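You operate a simulated robot arm through the tools that you are given. There is no shell and no other tool. Be economical: measure what you need, move in short steps, check, and stop when the job is done.

The job below is to be done with a simulated robot arm. You get a single attempt, and the scene is never put back.

JOB
Rack the cup, wipe up the spilt powder, shut the lid and switch the analyser off.
Fine: use the felt block and put it back.

It is judged by the outcome, as a careful person would: the job done as asked, and still so three seconds after it is handed in. It fails if anything else is knocked over, pushed out of place, dropped, spilled or broken. Lids that push on must go on centred and level and be pressed home; caps that screw on are set level and turned clockwise until they are tight.

ROBOT AND FRAMES
A 7-joint arm with a two-finger parallel gripper, fixed in place. Base frame: the origin is at the foot of the arm, x ahead of it, y to its left, z up. Lengths are in m, angles in degrees, forces in N, time in s.
With the tool pointing down near the work surface it reaches from about 0.46 to 0.92 m from the base axis. Its first joint turns from -115.0 to 115.0 degrees. Payload 3.91 kg.
The TCP is the grasp point between the finger pads, 0.03 m short of the fingertips. In the tool frame z runs along the fingers and y along their closing line. Largest opening 0.11 m; finger width 0.02, thickness 0.01; the body of the gripper, 0.048 by 0.112 m, starts 0.055 m behind the TCP.
Orientation is that of the tool frame in the base frame, as a unit quaternion [x, y, z, w]. With the fingers straight down and closing along the base's y, the tool's x points along the base's -x, its y along +y and its z along -z.

CONTROLS
- The arm moves only by the tool arm_command. Its argument "rows" is a list that holds one entry, the list of rows, each a list of 7 numbers: the shift along the tool's x, y, z in m, then the turn, a rotation vector about the tool's x, y, z in degrees, then the opening, from 0 (shut) to 1 (fully open). In form: [[[dx, dy, dz, ax, ay, az, hand], ...]]. A call has 1 to 10 rows; each row shifts and turns the commanded pose from where the row before left it, along the tool's axes as they then stand. A row lasts 0.2 s, in which the tool goes at most 0.05 m and 8.6 degrees; a call with a longer step from one row to the next is refused whole, and so is a gripper value outside its range. Where a pose cannot be reached the arm comes as near as it can. A force on the tool above 90 N (or 10 N above the force at the start of the call, whichever is more), or a blocked arm, ends the call early, and 0.2 s more pass. The fingers move at their own pace (about 0.153 m/s each) and stop on an object; they squeeze with about 34 N. The grip force told is the motor's: it shows also when the fingers shut on nothing. Time passes only in rows, and 0.2 s behind the last, so rows that do not move let the fingers close. It gives the time, the measured TCP pose, the force on the tool (base axes), the opening and the grip force at its end, in the units of the frame above (readings bear some noise).
- Cameras (640 x 400 px; columns grow to the right, rows downward): "scene" is fixed at [0.2203, -0.5014, 1.5815]; the picture's right is [0.72, -0.69, 0.00], its down [-0.41, -0.43, -0.80] and it looks along [0.55, 0.58, -0.60] (base axes); focal length 214 px, centre (320, 200). "wrist" rides on the gripper at [0.072, 0.017, -0.103] in the tool frame; the picture's right is [-0.23, 0.97, 0.00], its down [-0.76, -0.18, -0.62] and it looks along [-0.61, -0.14, 0.78] (tool axes); focal length 222 px, centre (320, 200). There is no depth. A picture from a camera that has moved, and an enlarged one, comes with that camera's place and axes in the base frame and with its lens.
- camera(camera): a new picture of that camera. No time passes.
- move_column(by): slides the trunk up (or, below 0, down) by that many m; the arm rides with it, the base frame stays. It gives what a move gives, with no picture.
- inspect(camera, box): a new picture of the part [left, top, right, bottom] of that camera's present view, enlarged. No time passes.
- sign_off(): hands the job in; it is judged then, once.

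Work in short steps. Places have to be worked out from the pictures, the camera data and where the tool is seen: move nearer, look again, correct. Check each grasp and each placing, and mend what went wrong. You have 120 turns and 68 pictures in all, those below and enlarged ones among them. Open the gripper and draw the arm clear of the work before you hand the job in, unless the task says otherwise; then end with one line.

The tools are called after "Request:" as name(argument=value, ...) on one line, values as JSON. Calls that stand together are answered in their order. arm_command: Moves the arm, as the interface text tells. Its arguments: {"type":"object","properties":{"rows":{"type":"array","items":{"type":"array","items":{"type":"array","items":{"type":"number"}}}}},"required":["rows"]} The other tools are called the same way: move_column (by) slides the trunk up or down; camera (camera) takes a picture; inspect (camera, box) takes an enlarged picture of a part of a camera's view; sign_off () hands the job in.

At the start:

```text
time_s: 0.0
tcp_pos: [0.5209, 0.0652, 1.5636]
orientation: [0.001, 1.0, 0.0, 0.0]
ft_force: [-0.1, 1.5, -0.3]
finger_gap: 0.1101
grasp_force: 0.0
trunk travel left (down, up): [-0.825, 0.165]
```

scene: 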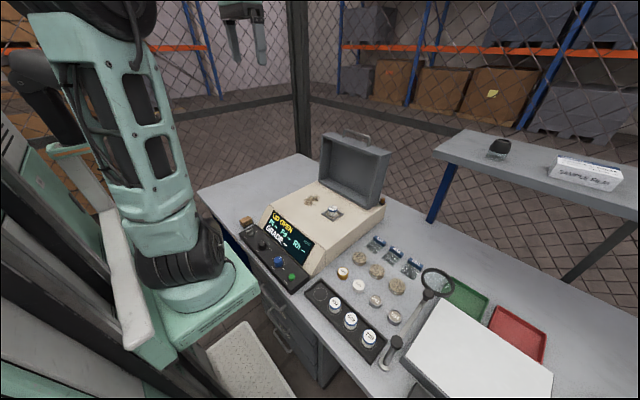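
wrist: 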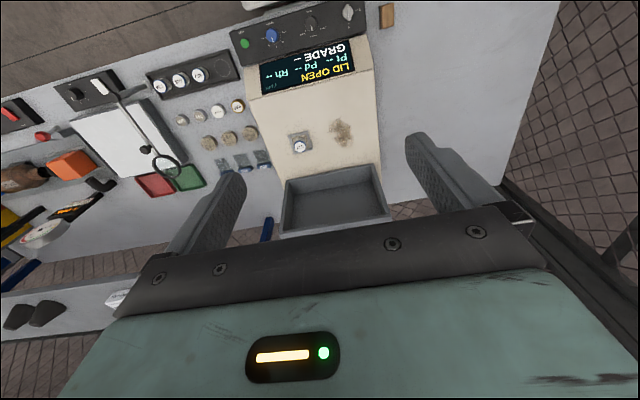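

The first pictures show the analyser with its lid open, a cup on its top plate, a powder patch, a rack with one empty hole, and a felt block at the left. I'll look closer at these.

Request:
inspect(camera="scene", box=[220, 120, 420, 300])

Request:
inspect(camera="wrist", box=[140, 0, 420, 230])

Request:
inspect(camera="scene", box=[290, 240, 450, 380])

```text
2.22 times, centred on (320, 210) of scene
camera zoom: at [0.2203, -0.5014, 1.5815], right [0.72, -0.69, 0.0], down [-0.41, -0.43, -0.8], along [0.55, 0.58, -0.6], focal length 477 px, centre (320, 178)
```

zoom: 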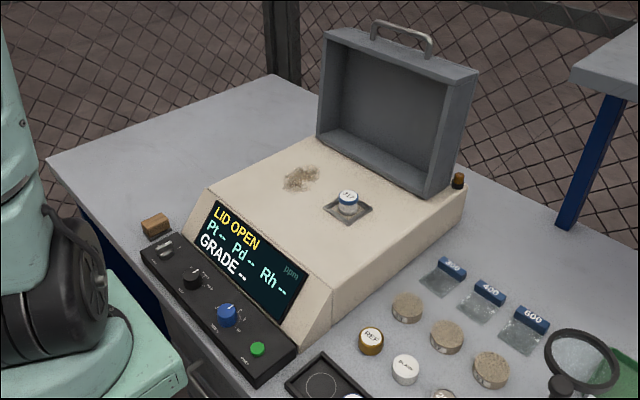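

```text
1.74 times, centred on (280, 115) of wrist
camera zoom: at [0.4503, 0.0831, 1.6676], right [0.23, 0.97, 0.0], down [0.76, -0.18, 0.62], along [0.61, -0.14, -0.78], focal length 386 px, centre (390, 348)
```

zoom: 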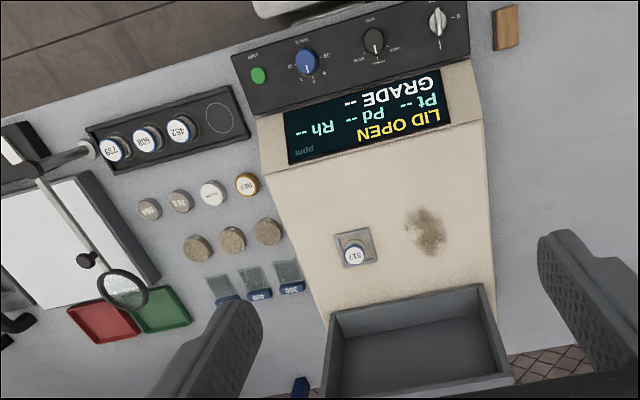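

```text
2.86 times, centred on (370, 310) of scene
camera zoom: at [0.2203, -0.5014, 1.5815], right [0.72, -0.69, 0.0], down [-0.41, -0.43, -0.8], along [0.55, 0.58, -0.6], focal length 613 px, centre (177, -114)
```

zoom: 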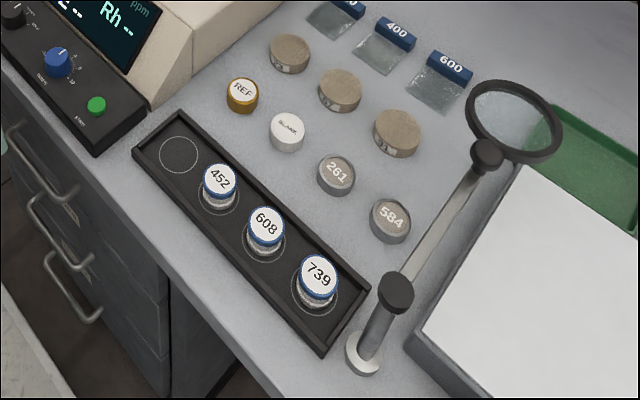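

Both views agree: empty rack place about (0.487,-0.223), cup top about (0.723,-0.044,1.015). Next I read the panel and look at the block and lid.

Request:
inspect(camera="wrist", box=[230, 0, 410, 100])

Request:
inspect(camera="scene", box=[230, 205, 320, 295])

Request:
inspect(camera="scene", box=[290, 120, 400, 220])

```text
3.56 times, centred on (320, 50) of wrist
camera zoom: at [0.4503, 0.0831, 1.6676], right [0.23, 0.97, 0.0], down [0.76, -0.18, 0.62], along [0.61, -0.14, -0.78], focal length 790 px, centre (320, 733)
```

zoom: 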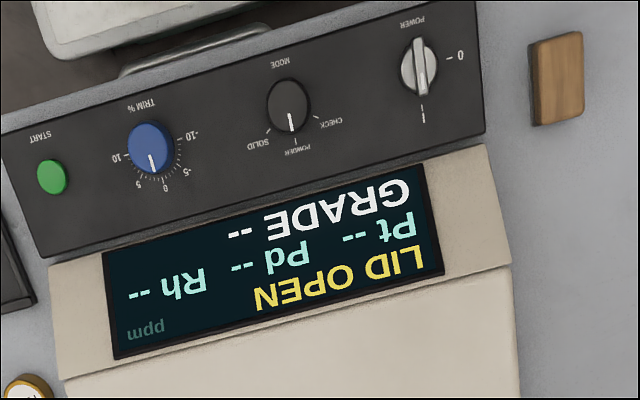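

```text
4.44 times, centred on (275, 250) of scene
camera zoom: at [0.2203, -0.5014, 1.5815], right [0.72, -0.69, 0.0], down [-0.41, -0.43, -0.8], along [0.55, 0.58, -0.6], focal length 953 px, centre (520, -22)
```

zoom: 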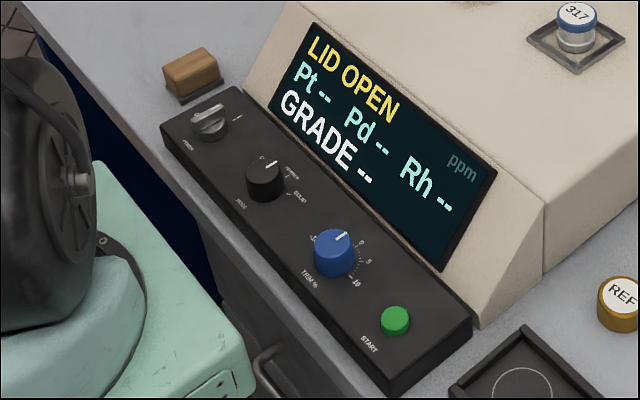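

```text
4.00 times, centred on (345, 170) of scene
camera zoom: at [0.2203, -0.5014, 1.5815], right [0.72, -0.69, 0.0], down [-0.41, -0.43, -0.8], along [0.55, 0.58, -0.6], focal length 858 px, centre (220, 320)
```

zoom: 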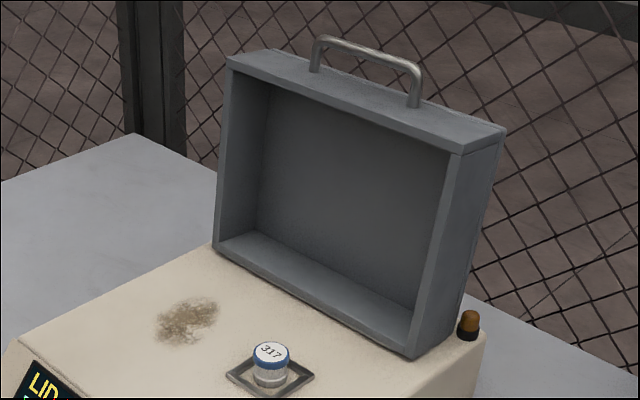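

The power knob's bar points to "|" (away from the robot) with "0" at +y, so it needs a 90° anticlockwise turn, at about (0.450,0.162,0.93). The block is at about (0.476,0.252,0.92). I'll lower the trunk and look again.

Request:
move_column(by=-0.35)

Request:
camera(camera="wrist")

Request:
camera(camera="scene")

```text
time_s: 3.4
tcp_pos: [0.5204, 0.0653, 1.2149]
orientation: [0.001, 1.0, 0.0, 0.0]
ft_force: [0.7, 0.4, 0.1]
finger_gap: 0.11
grasp_force: 0.1
trunk travel left (down, up): [-0.475, 0.515]
```

```text
59 pictures are left
camera wrist: at [0.4503, 0.0831, 1.3177], right [0.23, 0.97, 0.0], down [0.76, -0.18, 0.62], along [0.61, -0.14, -0.78], focal length 222 px, centre (320, 200)
```

wrist: 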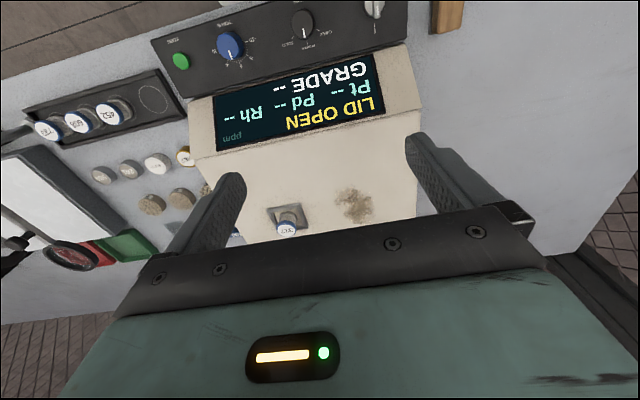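

```text
58 pictures are left
```

scene: 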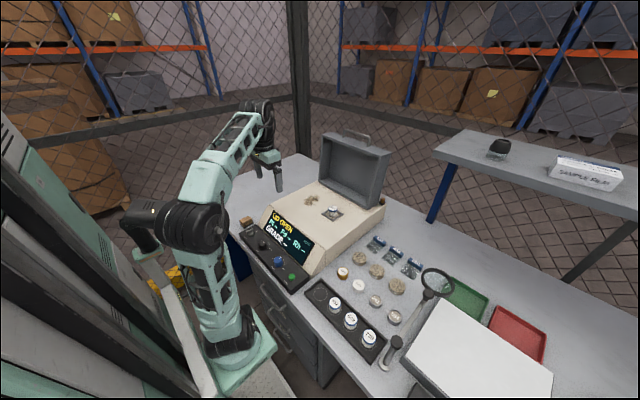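

TCP sits at the centre of the wrist picture. I move to above the cup with clearance.

Request:
arm_command(rows=[[[-0.04, -0.022, 0.014, 0, 0, 0, 0.7], [-0.04, -0.022, 0.014, 0, 0, 0, 0.7], [-0.04, -0.022, 0.014, 0, 0, 0, 0.7], [-0.04, -0.022, 0.014, 0, 0, 0, 0.7], [-0.04, -0.021, 0.014, 0, 0, 0, 0.7], [0, 0, 0, 0, 0, 0, 0.7]]])

Request:
camera(camera="wrist")

Request:
inspect(camera="scene", box=[260, 100, 420, 240])

```text
time_s: 4.8
tcp_pos: [0.7197, -0.0403, 1.1452]
orientation: [0.0, 1.0, 0.0, 0.0]
ft_force: [-0.2, 0.4, -0.7]
finger_gap: 0.0769
grasp_force: 0.2
trunk travel left (down, up): [-0.475, 0.515]
```

```text
57 pictures are left
camera wrist: at [0.6496, -0.0235, 1.2478], right [0.23, 0.97, 0.0], down [0.76, -0.18, 0.62], along [0.61, -0.14, -0.78], focal length 222 px, centre (320, 200)
```

wrist: 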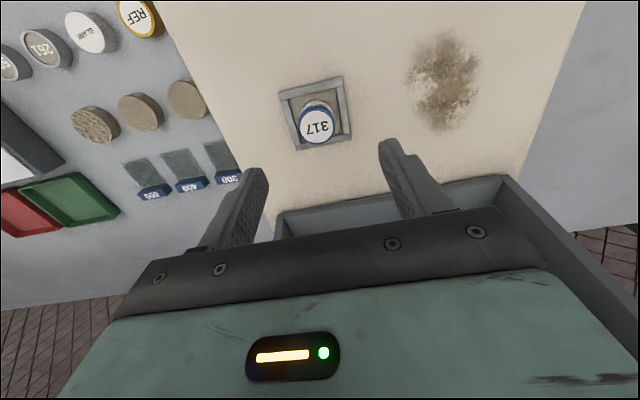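

```text
2.86 times, centred on (340, 170) of scene
camera zoom: at [0.2203, -0.5014, 1.5815], right [0.72, -0.69, 0.0], down [-0.41, -0.43, -0.8], along [0.55, 0.58, -0.6], focal length 613 px, centre (263, 286)
```

zoom: 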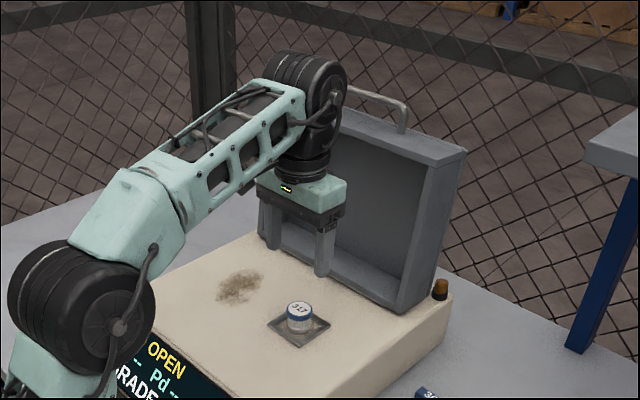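

The cup top comes out at about (0.732,-0.045,1.02), about 35 mm wide. I come down to just above it and check.

Request:
arm_command(rows=[[[-0.012, -0.005, 0.03, 0, 0, 0, 0.65], [0, 0, 0.03, 0, 0, 0, 0.65], [0, 0, 0.02, 0, 0, 0, 0.65], [0, 0, 0, 0, 0, 0, 0.65]]])

Request:
camera(camera="wrist")

Request:
inspect(camera="scene", box=[300, 160, 380, 230])

```text
time_s: 5.8
tcp_pos: [0.7326, -0.0464, 1.0655]
orientation: [0.0, 1.0, 0.0, 0.0]
ft_force: [0.6, 0.2, -0.7]
finger_gap: 0.0714
grasp_force: 0.1
trunk travel left (down, up): [-0.475, 0.515]
```

```text
55 pictures are left
camera wrist: at [0.6621, -0.0286, 1.168], right [0.23, 0.97, 0.0], down [0.76, -0.18, 0.62], along [0.61, -0.14, -0.78], focal length 222 px, centre (320, 200)
```

wrist: 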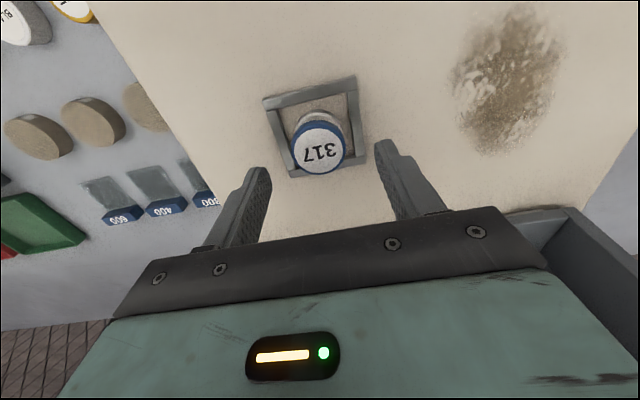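

```text
5.71 times, centred on (340, 195) of scene
camera zoom: at [0.2203, -0.5014, 1.5815], right [0.72, -0.69, 0.0], down [-0.41, -0.43, -0.8], along [0.55, 0.58, -0.6], focal length 1226 px, centre (206, 229)
```

zoom: 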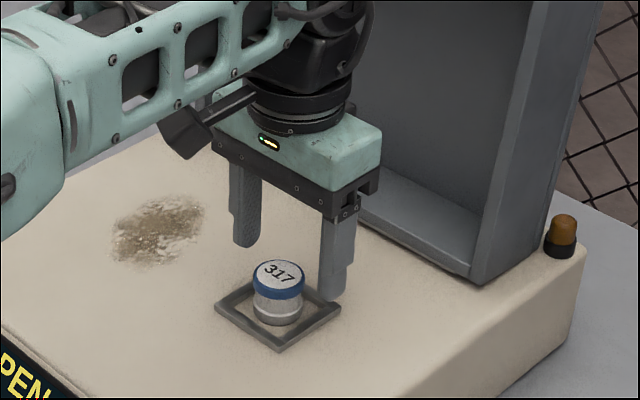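

The two views fix the cup top at (0.732,-0.046,1.021), directly under the tool. I lower to TCP z ≈ 1.028 (tips above the tray rim) and close.

Request:
arm_command(rows=[[[0, 0, 0.02, 0, 0, 0, 0.65], [0, 0, 0.0175, 0, 0, 0, 0.65], [0, 0, 0, 0, 0, 0, 0.65], [0, 0, 0, 0, 0, 0, 0.3], [0, 0, 0, 0, 0, 0, 0.2], [0, 0, 0, 0, 0, 0, 0.2], [0, 0, 0, 0, 0, 0, 0.2]]])

Request:
inspect(camera="scene", box=[300, 160, 380, 230])

```text
time_s: 7.4
tcp_pos: [0.7318, -0.0458, 1.0302]
orientation: [-0.002, 1.0, 0.001, 0.002]
ft_force: [9.0, 20.1, 23.4]
finger_gap: 0.0659
grasp_force: 45.4
trunk travel left (down, up): [-0.475, 0.515]
```

```text
5.71 times, centred on (340, 195) of scene
camera zoom: at [0.2203, -0.5014, 1.5815], right [0.72, -0.69, 0.0], down [-0.41, -0.43, -0.8], along [0.55, 0.58, -0.6], focal length 1226 px, centre (206, 229)
```

zoom: 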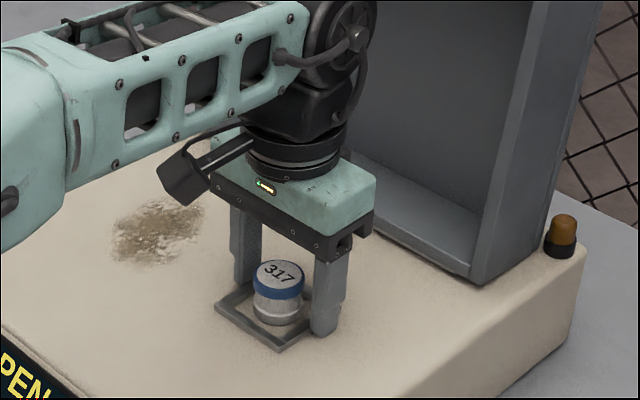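

The fingers have shut on the tray's rim, not the cup. I open, rise above the rim, then close again higher on the cup.

Request:
arm_command(rows=[[[0, 0, 0, 0, 0, 0, 0.66], [0, 0, 0, 0, 0, 0, 0.66], [0, 0, -0.008, 0, 0, 0, 0.66], [0, 0, -0.004, 0, 0, 0, 0.6], [0, 0, 0, 0, 0, 0, 0.6]]])

Request:
inspect(camera="scene", box=[300, 160, 380, 230])

Request:
camera(camera="wrist")

```text
time_s: 8.6
tcp_pos: [0.7332, -0.0478, 1.0397]
orientation: [0.001, 1.0, -0.001, 0.001]
ft_force: [-0.3, 0.3, -0.1]
finger_gap: 0.0661
grasp_force: 0.0
trunk travel left (down, up): [-0.475, 0.515]
```

```text
5.71 times, centred on (340, 195) of scene
camera zoom: at [0.2203, -0.5014, 1.5815], right [0.72, -0.69, 0.0], down [-0.41, -0.43, -0.8], along [0.55, 0.58, -0.6], focal length 1226 px, centre (206, 229)
```

zoom: 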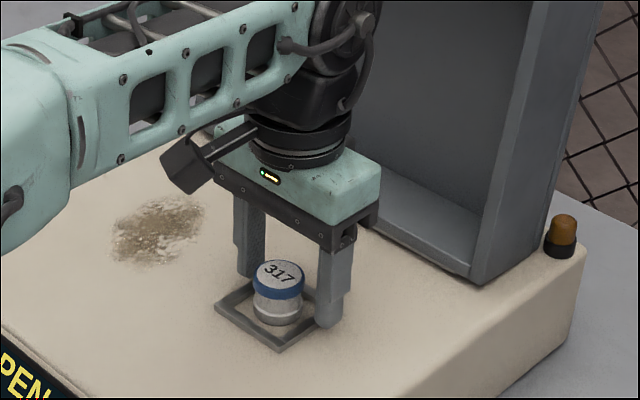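

```text
51 pictures are left
camera wrist: at [0.6619, -0.0308, 1.1428], right [0.23, 0.97, 0.0], down [0.76, -0.18, 0.62], along [0.61, -0.14, -0.78], focal length 222 px, centre (320, 200)
```

wrist: 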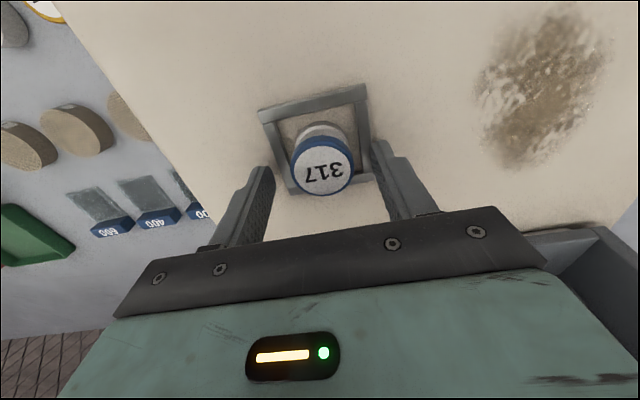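

The rim top must be at about z = 1.000. I lower 5 mm so the tips stay above it, and close on the cap.

Request:
arm_command(rows=[[[0.001, 0.002, 0.005, 0, 0, 0, 0.6], [0, 0, 0, 0, 0, 0, 0.45], [0, 0, 0, 0, 0, 0, 0.2], [0, 0, 0, 0, 0, 0, 0.2], [0, 0, 0, 0, 0, 0, 0.2]]])

Request:
camera(camera="wrist")

```text
time_s: 9.8
tcp_pos: [0.7319, -0.0459, 1.0373]
orientation: [0.0, 1.0, -0.001, 0.004]
ft_force: [14.6, -6.0, 34.1]
finger_gap: 0.0647
grasp_force: 33.4
trunk travel left (down, up): [-0.475, 0.515]
```

```text
50 pictures are left
camera wrist: at [0.6601, -0.0286, 1.1388], right [0.23, 0.97, 0.0], down [0.76, -0.18, 0.63], along [0.61, -0.14, -0.78], focal length 222 px, centre (320, 200)
```

wrist: 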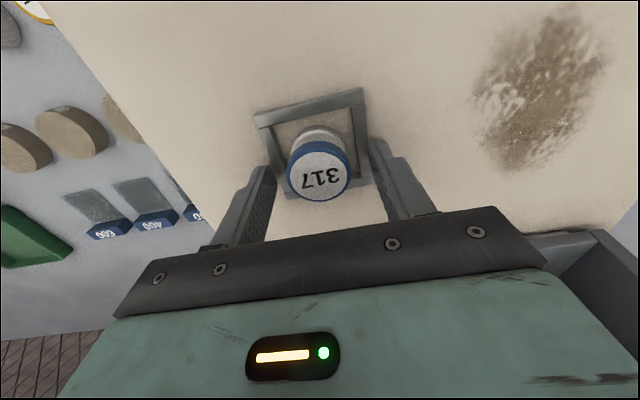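

Still catching the rim, whose top must be nearer 1.007. I open, rise to z ≈ 1.041 and close there.

Request:
arm_command(rows=[[[0, 0, 0, 0, 0, 0, 0.66], [0, 0, -0.007, 0, 0, 0, 0.66], [0, 0, 0, 0, 0, 0, 0.66], [0, 0, 0, 0, 0, 0, 0.4], [0, 0, 0, 0, 0, 0, 0.2], [0, 0, 0, 0, 0, 0, 0.2]]])

Request:
camera(camera="wrist")

```text
time_s: 11.2
tcp_pos: [0.7305, -0.0446, 1.0408]
orientation: [0.0, 1.0, 0.001, 0.0]
ft_force: [0.9, -0.6, 0.5]
finger_gap: 0.0346
grasp_force: 34.0
trunk travel left (down, up): [-0.475, 0.515]
```

```text
49 pictures are left
camera wrist: at [0.6602, -0.028, 1.1428], right [0.23, 0.97, 0.0], down [0.76, -0.18, 0.62], along [0.61, -0.14, -0.78], focal length 222 px, centre (320, 200)
```

wrist: 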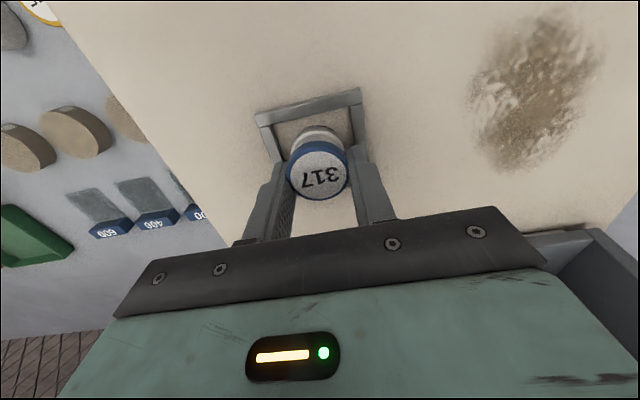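

The cup is gripped (gap 34.6 mm, 34 N). I lift straight up and check it.

Request:
arm_command(rows=[[[0, 0, -0.015, 0, 0, 0, 0.2], [0, 0, -0.025, 0, 0, 0, 0.2], [0, 0, -0.03, 0, 0, 0, 0.2], [0, 0, 0, 0, 0, 0, 0.2]]])

Request:
inspect(camera="scene", box=[300, 150, 380, 220])

```text
time_s: 12.2
tcp_pos: [0.7337, -0.0457, 1.1117]
orientation: [0.0, 1.0, -0.001, 0.0]
ft_force: [-0.5, -0.2, 0.4]
finger_gap: 0.0343
grasp_force: 34.5
trunk travel left (down, up): [-0.475, 0.515]
```

```text
5.71 times, centred on (340, 185) of scene
camera zoom: at [0.2203, -0.5014, 1.5815], right [0.72, -0.69, 0.0], down [-0.41, -0.43, -0.8], along [0.55, 0.58, -0.6], focal length 1226 px, centre (206, 286)
```

zoom: 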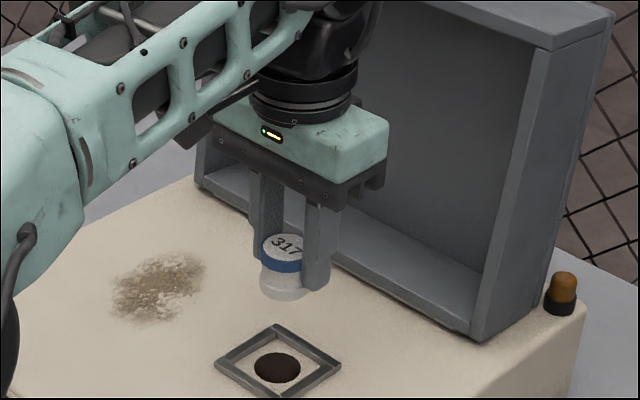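

The cup is held upright. I carry it level, at this height, to above the empty rack place.

Request:
arm_command(rows=[[[0.035, -0.0253, 0, 0, 0, 0, 0.2], [0.035, -0.0253, 0, 0, 0, 0, 0.2], [0.035, -0.0253, 0, 0, 0, 0, 0.2], [0.035, -0.0253, 0, 0, 0, 0, 0.2], [0.035, -0.0253, 0, 0, 0, 0, 0.2], [0.035, -0.0253, 0, 0, 0, 0, 0.2], [0.034, -0.0253, 0, 0, 0, 0, 0.2], [0, 0, 0.03, 0, 0, 0, 0.2], [0, 0, 0, 0, 0, 0, 0.2]]])

Request:
camera(camera="wrist")

Request:
inspect(camera="scene", box=[270, 220, 410, 370])

```text
time_s: 14.2
tcp_pos: [0.4854, -0.2231, 1.0786]
orientation: [0.0, 1.0, -0.001, 0.001]
ft_force: [-0.1, -0.9, -0.5]
finger_gap: 0.0343
grasp_force: 33.5
trunk travel left (down, up): [-0.475, 0.515]
```

```text
47 pictures are left
camera wrist: at [0.4144, -0.206, 1.1817], right [0.23, 0.97, 0.0], down [0.76, -0.18, 0.62], along [0.61, -0.14, -0.78], focal length 222 px, centre (320, 200)
```

wrist: 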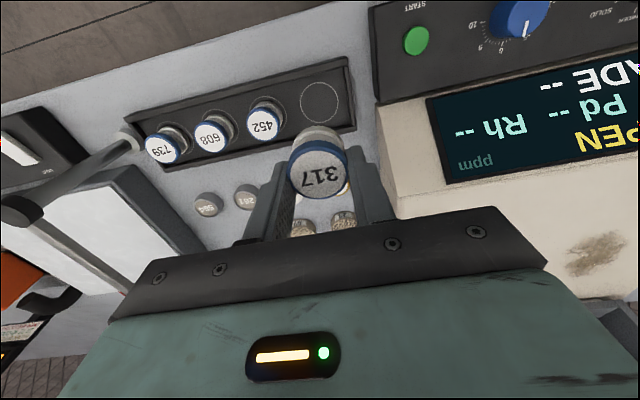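

```text
2.67 times, centred on (340, 295) of scene
camera zoom: at [0.2203, -0.5014, 1.5815], right [0.72, -0.69, 0.0], down [-0.41, -0.43, -0.8], along [0.55, 0.58, -0.6], focal length 572 px, centre (267, -53)
```

zoom: 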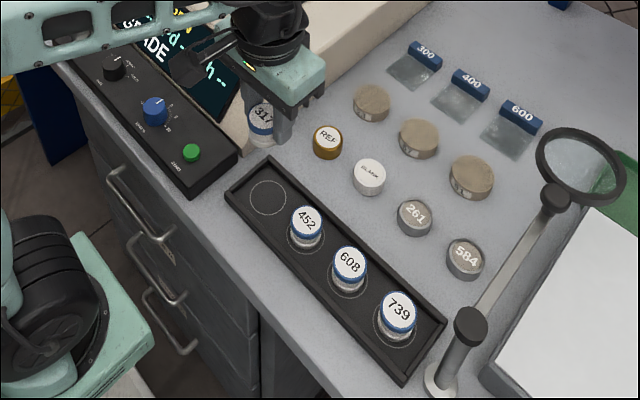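

The hole is at (0.486,-0.222), right under the cup; neighbour 452 is about 61 mm away. I go down to just above the rack floor and look.

Request:
arm_command(rows=[[[-0.001, 0.001, 0.03, 0, 0, 0, 0.2], [0, 0, 0.035, 0, 0, 0, 0.2], [0, 0, 0.025, 0, 0, 0, 0.2], [0, 0, 0.01, 0, 0, 0, 0.2], [0, 0, 0, 0, 0, 0, 0.2]]])

Request:
camera(camera="wrist")

Request:
inspect(camera="scene", box=[290, 255, 370, 325])

```text
time_s: 15.4
tcp_pos: [0.489, -0.2235, 0.98]
orientation: [0.0, 1.0, -0.001, 0.0]
ft_force: [-0.1, 0.6, -0.8]
finger_gap: 0.0343
grasp_force: 33.8
trunk travel left (down, up): [-0.475, 0.515]
```

```text
45 pictures are left
camera wrist: at [0.4189, -0.2056, 1.0832], right [0.23, 0.97, 0.0], down [0.76, -0.18, 0.62], along [0.61, -0.14, -0.78], focal length 222 px, centre (320, 200)
```

wrist: 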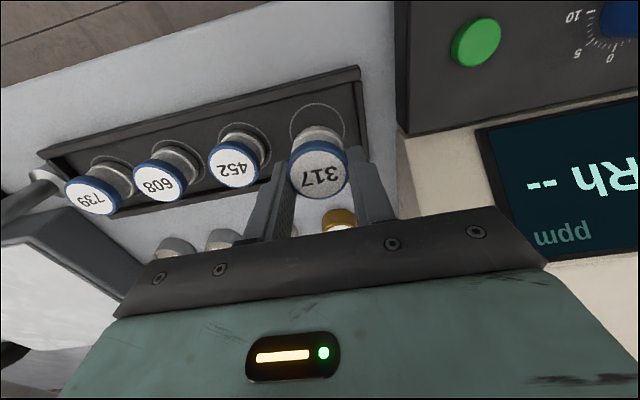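

```text
5.71 times, centred on (330, 290) of scene
camera zoom: at [0.2203, -0.5014, 1.5815], right [0.72, -0.69, 0.0], down [-0.41, -0.43, -0.8], along [0.55, 0.58, -0.6], focal length 1226 px, centre (263, -314)
```

zoom: 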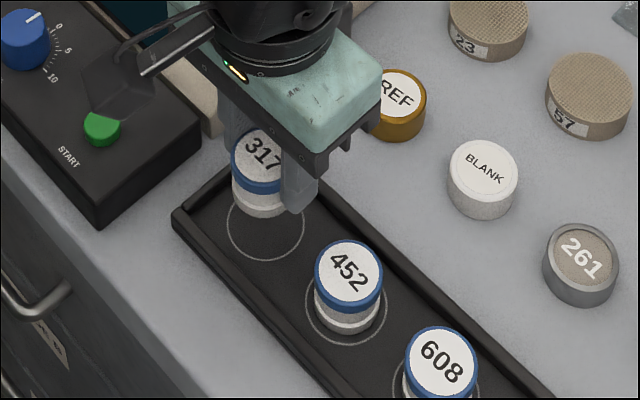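

The ring centre is nearer (0.485,-0.223), so I shift 4 mm back and go down slowly while watching the force.

Request:
arm_command(rows=[[[0.004, 0.0005, 0.008, 0, 0, 0, 0.2], [0, 0, 0.006, 0, 0, 0, 0.2], [0, 0, 0.004, 0, 0, 0, 0.2], [0, 0, 0, 0, 0, 0, 0.2]]])

Request:
inspect(camera="scene", box=[290, 255, 370, 325])

```text
time_s: 16.4
tcp_pos: [0.4844, -0.2228, 0.9627]
orientation: [0.001, 1.0, 0.001, 0.0]
ft_force: [0.2, -0.1, -0.5]
finger_gap: 0.0346
grasp_force: 34.4
trunk travel left (down, up): [-0.475, 0.515]
```

```text
5.71 times, centred on (330, 290) of scene
camera zoom: at [0.2203, -0.5014, 1.5815], right [0.72, -0.69, 0.0], down [-0.41, -0.43, -0.8], along [0.55, 0.58, -0.6], focal length 1226 px, centre (263, -314)
```

zoom: 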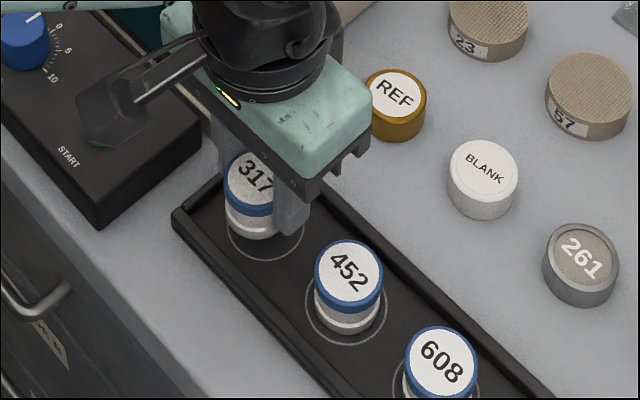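

No contact yet; the cup still looks about 8 mm up. I go down in 2 mm steps.

Request:
arm_command(rows=[[[0, 0, 0.003, 0, 0, 0, 0.2], [0, 0, 0.003, 0, 0, 0, 0.2], [0, 0, 0, 0, 0, 0, 0.2]]])

Request:
arm_command(rows=[[[0, 0, 0.002, 0, 0, 0, 0.2], [0, 0, 0, 0, 0, 0, 0.2]]])

```text
time_s: 17.2
tcp_pos: [0.4852, -0.2213, 0.9567]
orientation: [0.0, 1.0, 0.0, 0.0]
ft_force: [0.3, 0.0, 0.7]
finger_gap: 0.0346
grasp_force: 34.1
trunk travel left (down, up): [-0.475, 0.515]
```

```text
time_s: 17.8
tcp_pos: [0.4855, -0.221, 0.955]
orientation: [0.001, 1.0, 0.001, 0.0]
ft_force: [0.0, -0.2, -0.5]
finger_gap: 0.0345
grasp_force: 33.9
trunk travel left (down, up): [-0.475, 0.515]
```

Still no contact, so I continue down.

Request:
arm_command(rows=[[[0, 0, 0.002, 0, 0, 0, 0.2], [0, 0, 0, 0, 0, 0, 0.2]]])

Request:
inspect(camera="scene", box=[290, 255, 370, 325])

```text
time_s: 18.4
tcp_pos: [0.4854, -0.2223, 0.9522]
orientation: [0.0, 1.0, 0.0, 0.0]
ft_force: [0.4, -0.3, -0.1]
finger_gap: 0.0344
grasp_force: 33.9
trunk travel left (down, up): [-0.475, 0.515]
```

```text
5.71 times, centred on (330, 290) of scene
camera zoom: at [0.2203, -0.5014, 1.5815], right [0.72, -0.69, 0.0], down [-0.41, -0.43, -0.8], along [0.55, 0.58, -0.6], focal length 1226 px, centre (263, -314)
```

zoom: 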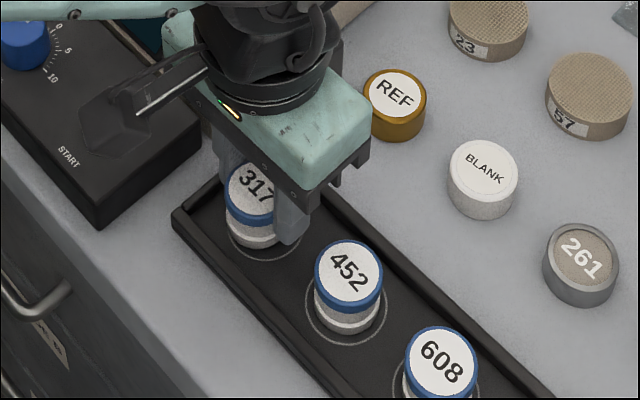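

It's nearly down. Next, smaller steps.

Request:
arm_command(rows=[[[0, 0, 0.0015, 0, 0, 0, 0.2], [0, 0, 0, 0, 0, 0, 0.2]]])

Request:
arm_command(rows=[[[0, 0, 0.0015, 0, 0, 0, 0.2], [0, 0, 0, 0, 0, 0, 0.2]]])

```text
time_s: 19.0
tcp_pos: [0.4856, -0.2227, 0.9518]
orientation: [0.0, 1.0, -0.001, 0.0]
ft_force: [-0.4, -0.3, -0.5]
finger_gap: 0.0347
grasp_force: 33.8
trunk travel left (down, up): [-0.475, 0.515]
```

```text
time_s: 19.6
tcp_pos: [0.4847, -0.2217, 0.9503]
orientation: [0.0, 1.0, 0.0, 0.0]
ft_force: [0.0, 0.2, -0.6]
finger_gap: 0.0345
grasp_force: 33.7
trunk travel left (down, up): [-0.475, 0.515]
```

Still free; further down.

Request:
arm_command(rows=[[[0, 0, 0.002, 0, 0, 0, 0.2], [0, 0, 0, 0, 0, 0, 0.2]]])

Request:
arm_command(rows=[[[0, 0, 0.0015, 0, 0, 0, 0.2], [0, 0, 0, 0, 0, 0, 0.2]]])

Request:
inspect(camera="scene", box=[290, 255, 370, 325])

```text
time_s: 20.2
tcp_pos: [0.4865, -0.2225, 0.9473]
orientation: [0.0, 1.0, 0.0, 0.0]
ft_force: [0.2, 0.1, -0.1]
finger_gap: 0.0344
grasp_force: 34.0
trunk travel left (down, up): [-0.475, 0.515]
```

```text
time_s: 20.8
tcp_pos: [0.4848, -0.2219, 0.9467]
orientation: [-0.001, 1.0, 0.001, -0.001]
ft_force: [-0.1, 0.4, -1.6]
finger_gap: 0.0342
grasp_force: 34.0
trunk travel left (down, up): [-0.475, 0.515]
```

```text
5.71 times, centred on (330, 290) of scene
camera zoom: at [0.2203, -0.5014, 1.5815], right [0.72, -0.69, 0.0], down [-0.41, -0.43, -0.8], along [0.55, 0.58, -0.6], focal length 1226 px, centre (263, -314)
```

zoom: 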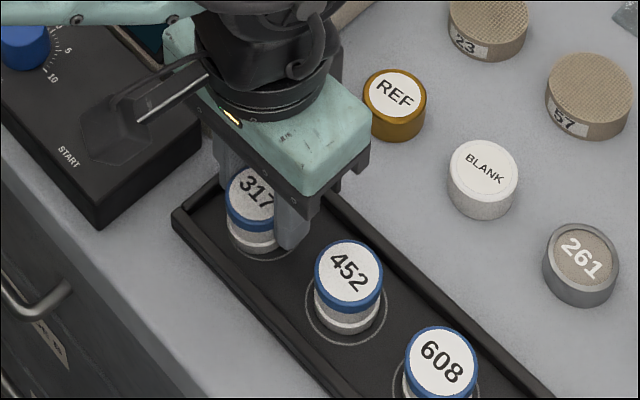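

Not yet touching. Two more small steps.

Request:
arm_command(rows=[[[0, 0, 0.0015, 0, 0, 0, 0.2], [0, 0, 0, 0, 0, 0, 0.2]]])

Request:
arm_command(rows=[[[0, 0, 0.0015, 0, 0, 0, 0.2], [0, 0, 0, 0, 0, 0, 0.2]]])

```text
time_s: 21.4
tcp_pos: [0.4855, -0.2216, 0.945]
orientation: [0.0, 1.0, 0.0, 0.001]
ft_force: [2.8, -3.7, 11.4]
finger_gap: 0.0345
grasp_force: 33.9
trunk travel left (down, up): [-0.475, 0.515]
```

```text
time_s: 22.0
tcp_pos: [0.4842, -0.222, 0.9452]
orientation: [0.0, 1.0, 0.0, 0.001]
ft_force: [-1.0, -2.9, 20.5]
finger_gap: 0.0341
grasp_force: 33.8
trunk travel left (down, up): [-0.475, 0.515]
```

The cup has touched down (20 N). I relieve the pressure, open slightly, and rise straight up.

Request:
arm_command(rows=[[[0, 0, -0.0018, 0, 0, 0, 0.2], [0, 0, 0, 0, 0, 0, 0.35], [0, 0, 0, 0, 0, 0, 0.44], [0, 0, 0, 0, 0, 0, 0.44], [0, 0, -0.02, 0, 0, 0, 0.44], [0, 0, -0.04, 0, 0, 0, 0.44], [0, 0, -0.05, 0, 0, 0, 0.44], [0, 0, -0.03, 0, 0, 0, 0.44]]])

Request:
inspect(camera="scene", box=[270, 225, 390, 330])

Request:
camera(camera="wrist")

```text
time_s: 23.8
tcp_pos: [0.4855, -0.2213, 1.0833]
orientation: [0.001, 1.0, 0.0, -0.001]
ft_force: [-0.2, -0.3, 0.3]
finger_gap: 0.0486
grasp_force: 0.0
trunk travel left (down, up): [-0.475, 0.515]
```

```text
3.81 times, centred on (330, 278) of scene
camera zoom: at [0.2203, -0.5014, 1.5815], right [0.72, -0.69, 0.0], down [-0.41, -0.43, -0.8], along [0.55, 0.58, -0.6], focal length 817 px, centre (282, -95)
```

zoom: 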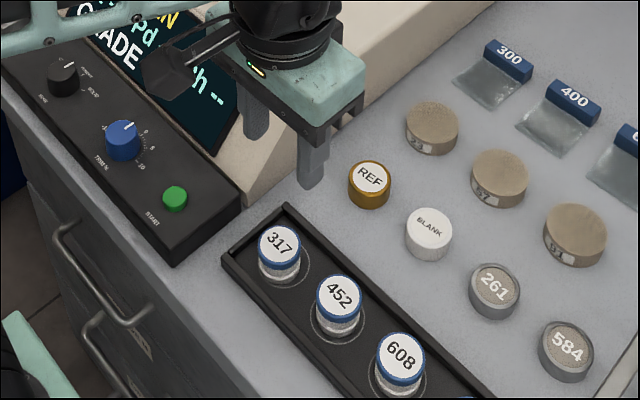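

```text
39 pictures are left
camera wrist: at [0.4144, -0.2052, 1.1868], right [0.23, 0.97, 0.0], down [0.76, -0.18, 0.62], along [0.61, -0.14, -0.78], focal length 222 px, centre (320, 200)
```

wrist: 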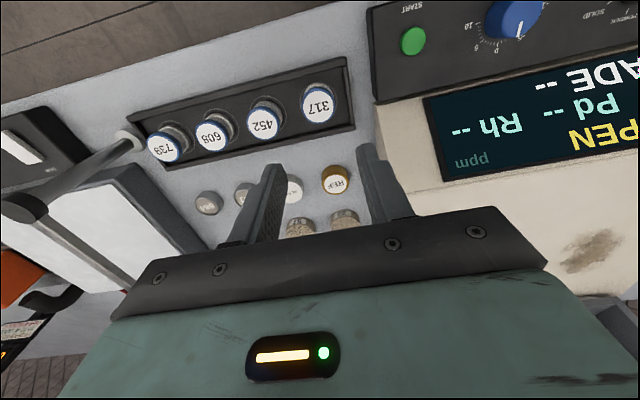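

Cup 317 stands in its place in the rack. I now carry the open hand over to above the felt block.

Request:
arm_command(rows=[[[0, 0.04, -0.03, 0, 0, 0, 0.5], [0, 0.047, 0, 0, 0, 0, 0.5], [0, 0.048, 0, 0, 0, 0, 0.5], [0, 0.048, 0, 0, 0, 0, 0.5], [0, 0.048, 0, 0, 0, 0, 0.5], [0, 0.048, 0, 0, 0, 0, 0.5], [0, 0.048, 0, 0, 0, 0, 0.5], [0.004, 0.048, 0, 0, 0, 0, 0.5], [0.004, 0.048, 0, 0, 0, 0, 0.5], [0, 0.048, 0, 0, 0, 0, 0.5]]])

Request:
camera(camera="wrist")

```text
time_s: 26.0
tcp_pos: [0.4772, 0.2464, 1.1117]
orientation: [0.001, 1.0, -0.001, 0.001]
ft_force: [-1.1, -0.2, 0.7]
finger_gap: 0.0547
grasp_force: 0.0
trunk travel left (down, up): [-0.475, 0.515]
```

```text
38 pictures are left
camera wrist: at [0.4067, 0.2635, 1.2156], right [0.23, 0.97, 0.0], down [0.76, -0.18, 0.62], along [0.61, -0.14, -0.78], focal length 222 px, centre (320, 200)
```

wrist: 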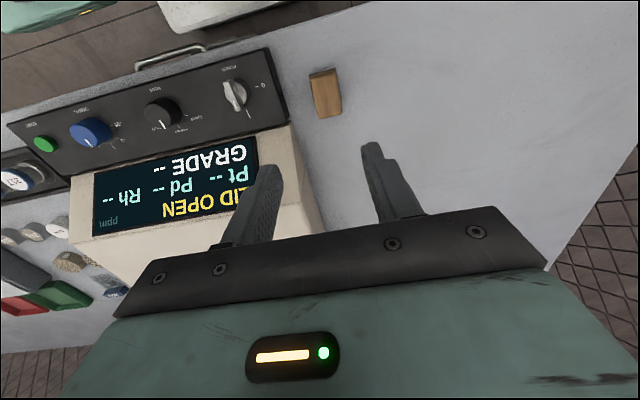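

The block's top is at about (0.473,0.257) and it's aligned with the base axes. I move over it and go lower, then re-measure.

Request:
arm_command(rows=[[[0.003, 0.011, 0.03, 0, 0, 0, 0.55], [0, 0, 0.04, 0, 0, 0, 0.55], [0, 0, 0.04, 0, 0, 0, 0.55], [0, 0, 0.015, 0, 0, 0, 0.55], [0, 0, 0, 0, 0, 0, 0.55]]])

Request:
camera(camera="wrist")

Request:
inspect(camera="scene", box=[215, 190, 295, 250])

```text
time_s: 27.2
tcp_pos: [0.4736, 0.2592, 0.9893]
orientation: [0.0, 1.0, 0.0, -0.001]
ft_force: [0.7, 0.2, 0.3]
finger_gap: 0.0605
grasp_force: 0.2
trunk travel left (down, up): [-0.475, 0.515]
```

```text
37 pictures are left
camera wrist: at [0.4033, 0.2772, 1.0937], right [0.23, 0.97, 0.0], down [0.76, -0.18, 0.62], along [0.61, -0.14, -0.78], focal length 222 px, centre (320, 200)
```

wrist: 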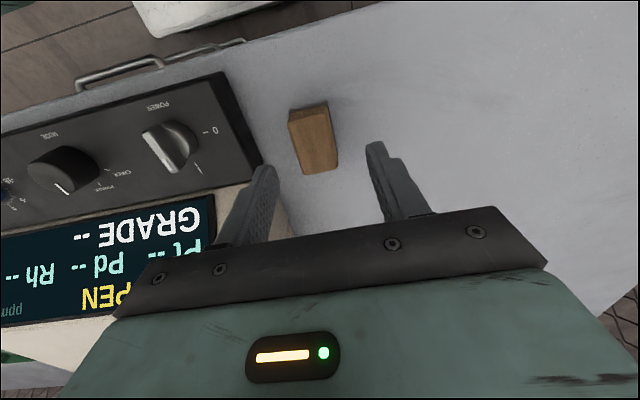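

```text
6.67 times, centred on (255, 220) of scene
camera zoom: at [0.2203, -0.5014, 1.5815], right [0.72, -0.69, 0.0], down [-0.41, -0.43, -0.8], along [0.55, 0.58, -0.6], focal length 1430 px, centre (753, 67)
```

zoom: 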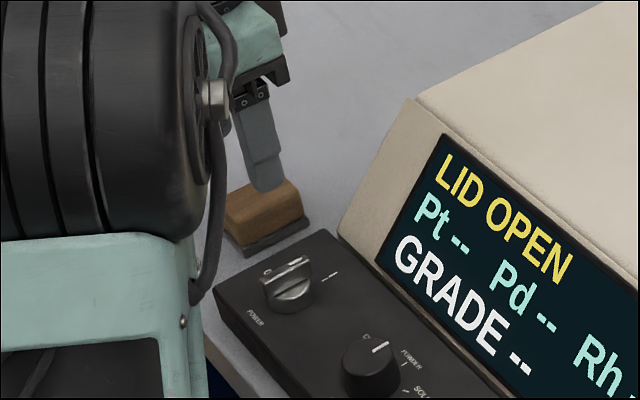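

The block sits under the tool; the wood is about 30 mm wide on a slightly wider felt. I lower to TCP z ≈ 0.941 and close.

Request:
arm_command(rows=[[[0, 0, 0.025, 0, 0, 0, 0.55], [0, 0, 0.018, 0, 0, 0, 0.55], [0, 0, 0.006, 0, 0, 0, 0.55], [0, 0, 0, 0, 0, 0, 0.55]]])

Request:
camera(camera="wrist")

```text
time_s: 28.2
tcp_pos: [0.4745, 0.2603, 0.9408]
orientation: [0.0, 1.0, 0.001, 0.0]
ft_force: [0.3, 0.2, -0.5]
finger_gap: 0.0606
grasp_force: 0.1
trunk travel left (down, up): [-0.475, 0.515]
```

```text
35 pictures are left
camera wrist: at [0.4041, 0.2767, 1.0444], right [0.23, 0.97, 0.0], down [0.76, -0.18, 0.62], along [0.61, -0.14, -0.78], focal length 222 px, centre (320, 200)
```

wrist: 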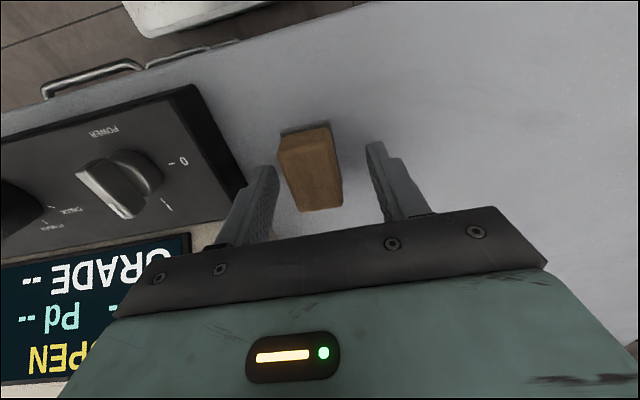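

Block top is at (0.474,0.255,0.929). I shift 4 mm and close on it.

Request:
arm_command(rows=[[[0, -0.004, 0, 0, 0, 0, 0.55], [0, 0, 0, 0, 0, 0, 0.4], [0, 0, 0, 0, 0, 0, 0.1], [0, 0, 0, 0, 0, 0, 0.1], [0, 0, 0, 0, 0, 0, 0.1]]])

```text
time_s: 29.4
tcp_pos: [0.4734, 0.2557, 0.9417]
orientation: [0.0, 1.0, 0.0, 0.0]
ft_force: [-0.5, 0.6, 0.4]
finger_gap: 0.0306
grasp_force: 33.7
trunk travel left (down, up): [-0.475, 0.515]
```

The block is gripped (gap 30.6 mm); I note its home at (0.4734,0.2557,0.9417). I compute the powder as x 0.685–0.775, y 0.05–0.125 on a top at z ≈ 1.0. I lift and move above its near edge.

Request:
arm_command(rows=[[[0, 0, -0.02, 0, 0, 0, 0.1], [0, 0, -0.05, 0, 0, 0, 0.1], [0, 0, -0.05, 0, 0, 0, 0.1], [0, 0, -0.04, 0, 0, 0, 0.1], [-0.04, -0.029, 0, 0, 0, 0, 0.1], [-0.04, -0.029, 0, 0, 0, 0, 0.1], [-0.04, -0.029, 0, 0, 0, 0, 0.1], [-0.04, -0.029, 0, 0, 0, 0, 0.1], [-0.04, -0.029, 0, 0, 0, 0, 0.1], [-0.026, -0.046, 0, 0, 0, 0, 0.1]]])

Request:
camera(camera="wrist")

Request:
inspect(camera="scene", box=[260, 120, 400, 240])

```text
refused: row 10 steps farther than a row can; nothing moved
```

```text
34 pictures are left
camera wrist: at [0.4042, 0.2726, 1.0449], right [0.23, 0.97, 0.0], down [0.76, -0.18, 0.62], along [0.61, -0.14, -0.78], focal length 222 px, centre (320, 200)
```

wrist: 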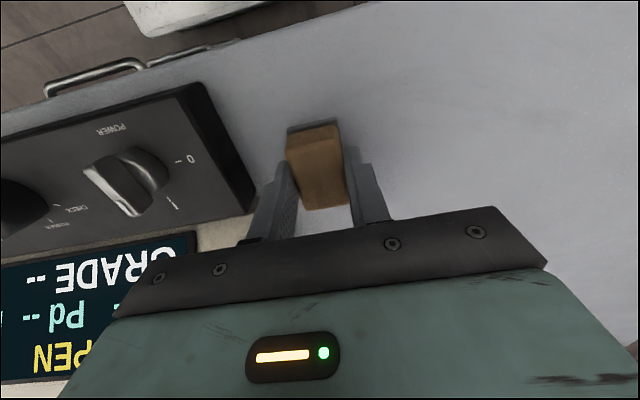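

```text
3.33 times, centred on (330, 180) of scene
camera zoom: at [0.2203, -0.5014, 1.5815], right [0.72, -0.69, 0.0], down [-0.41, -0.43, -0.8], along [0.55, 0.58, -0.6], focal length 715 px, centre (287, 267)
```

zoom: 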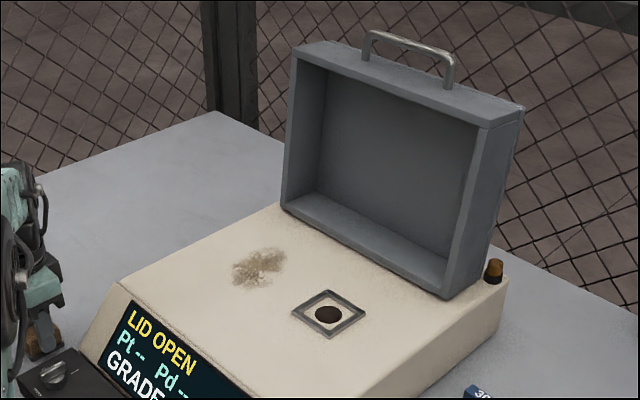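

The last row was too long, so nothing moved. I send the same path with shorter steps.

Request:
arm_command(rows=[[[0, 0, -0.02, 0, 0, 0, 0.1], [0, 0, -0.04, 0, 0, 0, 0.1], [0, 0, -0.05, 0, 0, 0, 0.1], [0, 0, -0.04, 0, 0, 0, 0.1], [-0.038, -0.031, 0, 0, 0, 0, 0.1], [-0.038, -0.031, 0, 0, 0, 0, 0.1], [-0.038, -0.031, 0, 0, 0, 0, 0.1], [-0.038, -0.031, 0, 0, 0, 0, 0.1], [-0.038, -0.031, 0, 0, 0, 0, 0.1], [-0.037, -0.031, 0, 0, 0, 0, 0.1]]])

Request:
camera(camera="wrist")

```text
time_s: 31.6
tcp_pos: [0.7011, 0.0732, 1.0891]
orientation: [-0.001, 1.0, 0.0, 0.001]
ft_force: [0.3, -0.7, 0.9]
finger_gap: 0.0307
grasp_force: 34.1
trunk travel left (down, up): [-0.475, 0.515]
```

```text
32 pictures are left
camera wrist: at [0.6303, 0.0903, 1.1916], right [0.23, 0.97, 0.0], down [0.76, -0.18, 0.62], along [0.61, -0.14, -0.78], focal length 222 px, centre (320, 200)
```

wrist: 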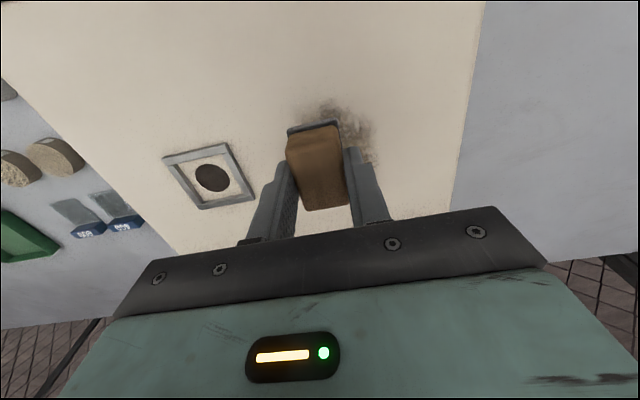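

The block is over the powder's near-left part. I lower to just above the surface, then feel for contact.

Request:
arm_command(rows=[[[0, -0.004, 0.02, 0, 0, 0, 0.1], [0, 0, 0.018, 0, 0, 0, 0.1], [0, 0, 0.004, 0, 0, 0, 0.1], [0, 0, 0, 0, 0, 0, 0.1]]])

Request:
arm_command(rows=[[[0, 0, 0.003, 0, 0, 0, 0.1], [0, 0, 0, 0, 0, 0, 0.1]]])

Request:
arm_command(rows=[[[0, 0, 0.003, 0, 0, 0, 0.1], [0, 0, 0, 0, 0, 0, 0.1]]])

```text
time_s: 32.6
tcp_pos: [0.7028, 0.0665, 1.0474]
orientation: [0.0, 1.0, 0.0, 0.0]
ft_force: [0.4, 0.0, -0.1]
finger_gap: 0.0308
grasp_force: 34.0
trunk travel left (down, up): [-0.475, 0.515]
```

```text
time_s: 33.2
tcp_pos: [0.701, 0.0674, 1.0456]
orientation: [0.0, 1.0, -0.001, 0.0]
ft_force: [-0.4, -0.2, -0.9]
finger_gap: 0.0307
grasp_force: 33.9
trunk travel left (down, up): [-0.475, 0.515]
```

```text
time_s: 33.8
tcp_pos: [0.7005, 0.0664, 1.0423]
orientation: [0.0, 1.0, 0.0, 0.0]
ft_force: [0.1, -0.9, -0.9]
finger_gap: 0.0304
grasp_force: 33.6
trunk travel left (down, up): [-0.475, 0.515]
```

No contact yet; further small steps.

Request:
arm_command(rows=[[[0, 0, 0.002, 0, 0, 0, 0.1], [0, 0, 0, 0, 0, 0, 0.1]]])

Request:
arm_command(rows=[[[0, 0, 0.002, 0, 0, 0, 0.1], [0, 0, 0, 0, 0, 0, 0.1]]])

Request:
arm_command(rows=[[[0, 0, 0.002, 0, 0, 0, 0.1], [0, 0, 0, 0, 0, 0, 0.1]]])

```text
time_s: 34.4
tcp_pos: [0.7019, 0.0663, 1.041]
orientation: [0.0, 1.0, 0.0, 0.001]
ft_force: [1.3, -0.1, 3.6]
finger_gap: 0.0306
grasp_force: 34.2
trunk travel left (down, up): [-0.475, 0.515]
```

```text
time_s: 35.0
tcp_pos: [0.7009, 0.0666, 1.0418]
orientation: [0.0, 1.0, 0.001, 0.003]
ft_force: [4.2, 0.6, 24.9]
finger_gap: 0.0309
grasp_force: 34.3
trunk travel left (down, up): [-0.475, 0.515]
```

```text
time_s: 35.6
tcp_pos: [0.6999, 0.0673, 1.0397]
orientation: [0.0, 1.0, 0.001, 0.002]
ft_force: [2.6, 2.1, 34.9]
finger_gap: 0.0308
grasp_force: 34.1
trunk travel left (down, up): [-0.475, 0.515]
```

Contact at about z = 1.041, so the top is at about 1.0. I ease the pressure and wipe the first strip to x ≈ 0.765 and back.

Request:
arm_command(rows=[[[0, 0, -0.0022, 0, 0, 0, 0.1], [0.01, 0, 0, 0, 0, 0, 0.1], [-0.015, 0, 0, 0, 0, 0, 0.1], [-0.015, 0, 0, 0, 0, 0, 0.1], [-0.015, 0, 0, 0, 0, 0, 0.1], [-0.015, 0, 0, 0, 0, 0, 0.1], [-0.014, 0, 0, 0, 0, 0, 0.1], [0, 0, 0, 0, 0, 0, 0.1]]])

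```text
time_s: 37.4
tcp_pos: [0.765, 0.0674, 1.04]
orientation: [0.0, 1.0, -0.001, 0.001]
ft_force: [-1.0, 0.2, -0.2]
finger_gap: 0.0307
grasp_force: 34.1
trunk travel left (down, up): [-0.475, 0.515]
```

Pressure faded to zero at the far end. I press in 1.5 mm more and read the force.

Request:
arm_command(rows=[[[0, 0, 0.0015, 0, 0, 0, 0.1], [0, 0, 0, 0, 0, 0, 0.1]]])

Request:
inspect(camera="scene", box=[280, 150, 360, 220])

```text
time_s: 38.0
tcp_pos: [0.7646, 0.0651, 1.0399]
orientation: [0.0, 1.0, 0.0, 0.001]
ft_force: [2.2, 0.3, 8.0]
finger_gap: 0.0309
grasp_force: 34.2
trunk travel left (down, up): [-0.475, 0.515]
```

```text
5.71 times, centred on (320, 185) of scene
camera zoom: at [0.2203, -0.5014, 1.5815], right [0.72, -0.69, 0.0], down [-0.41, -0.43, -0.8], along [0.55, 0.58, -0.6], focal length 1226 px, centre (320, 286)
```

zoom: 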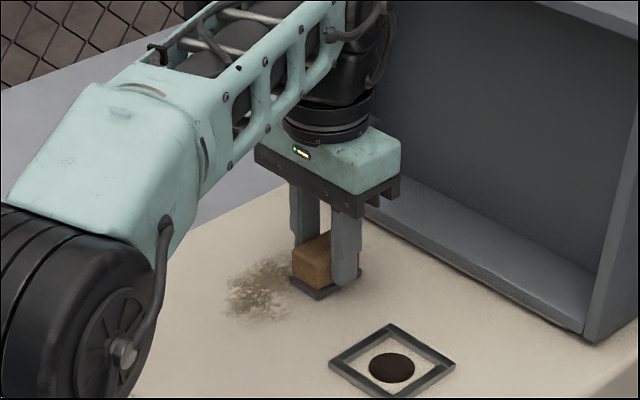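

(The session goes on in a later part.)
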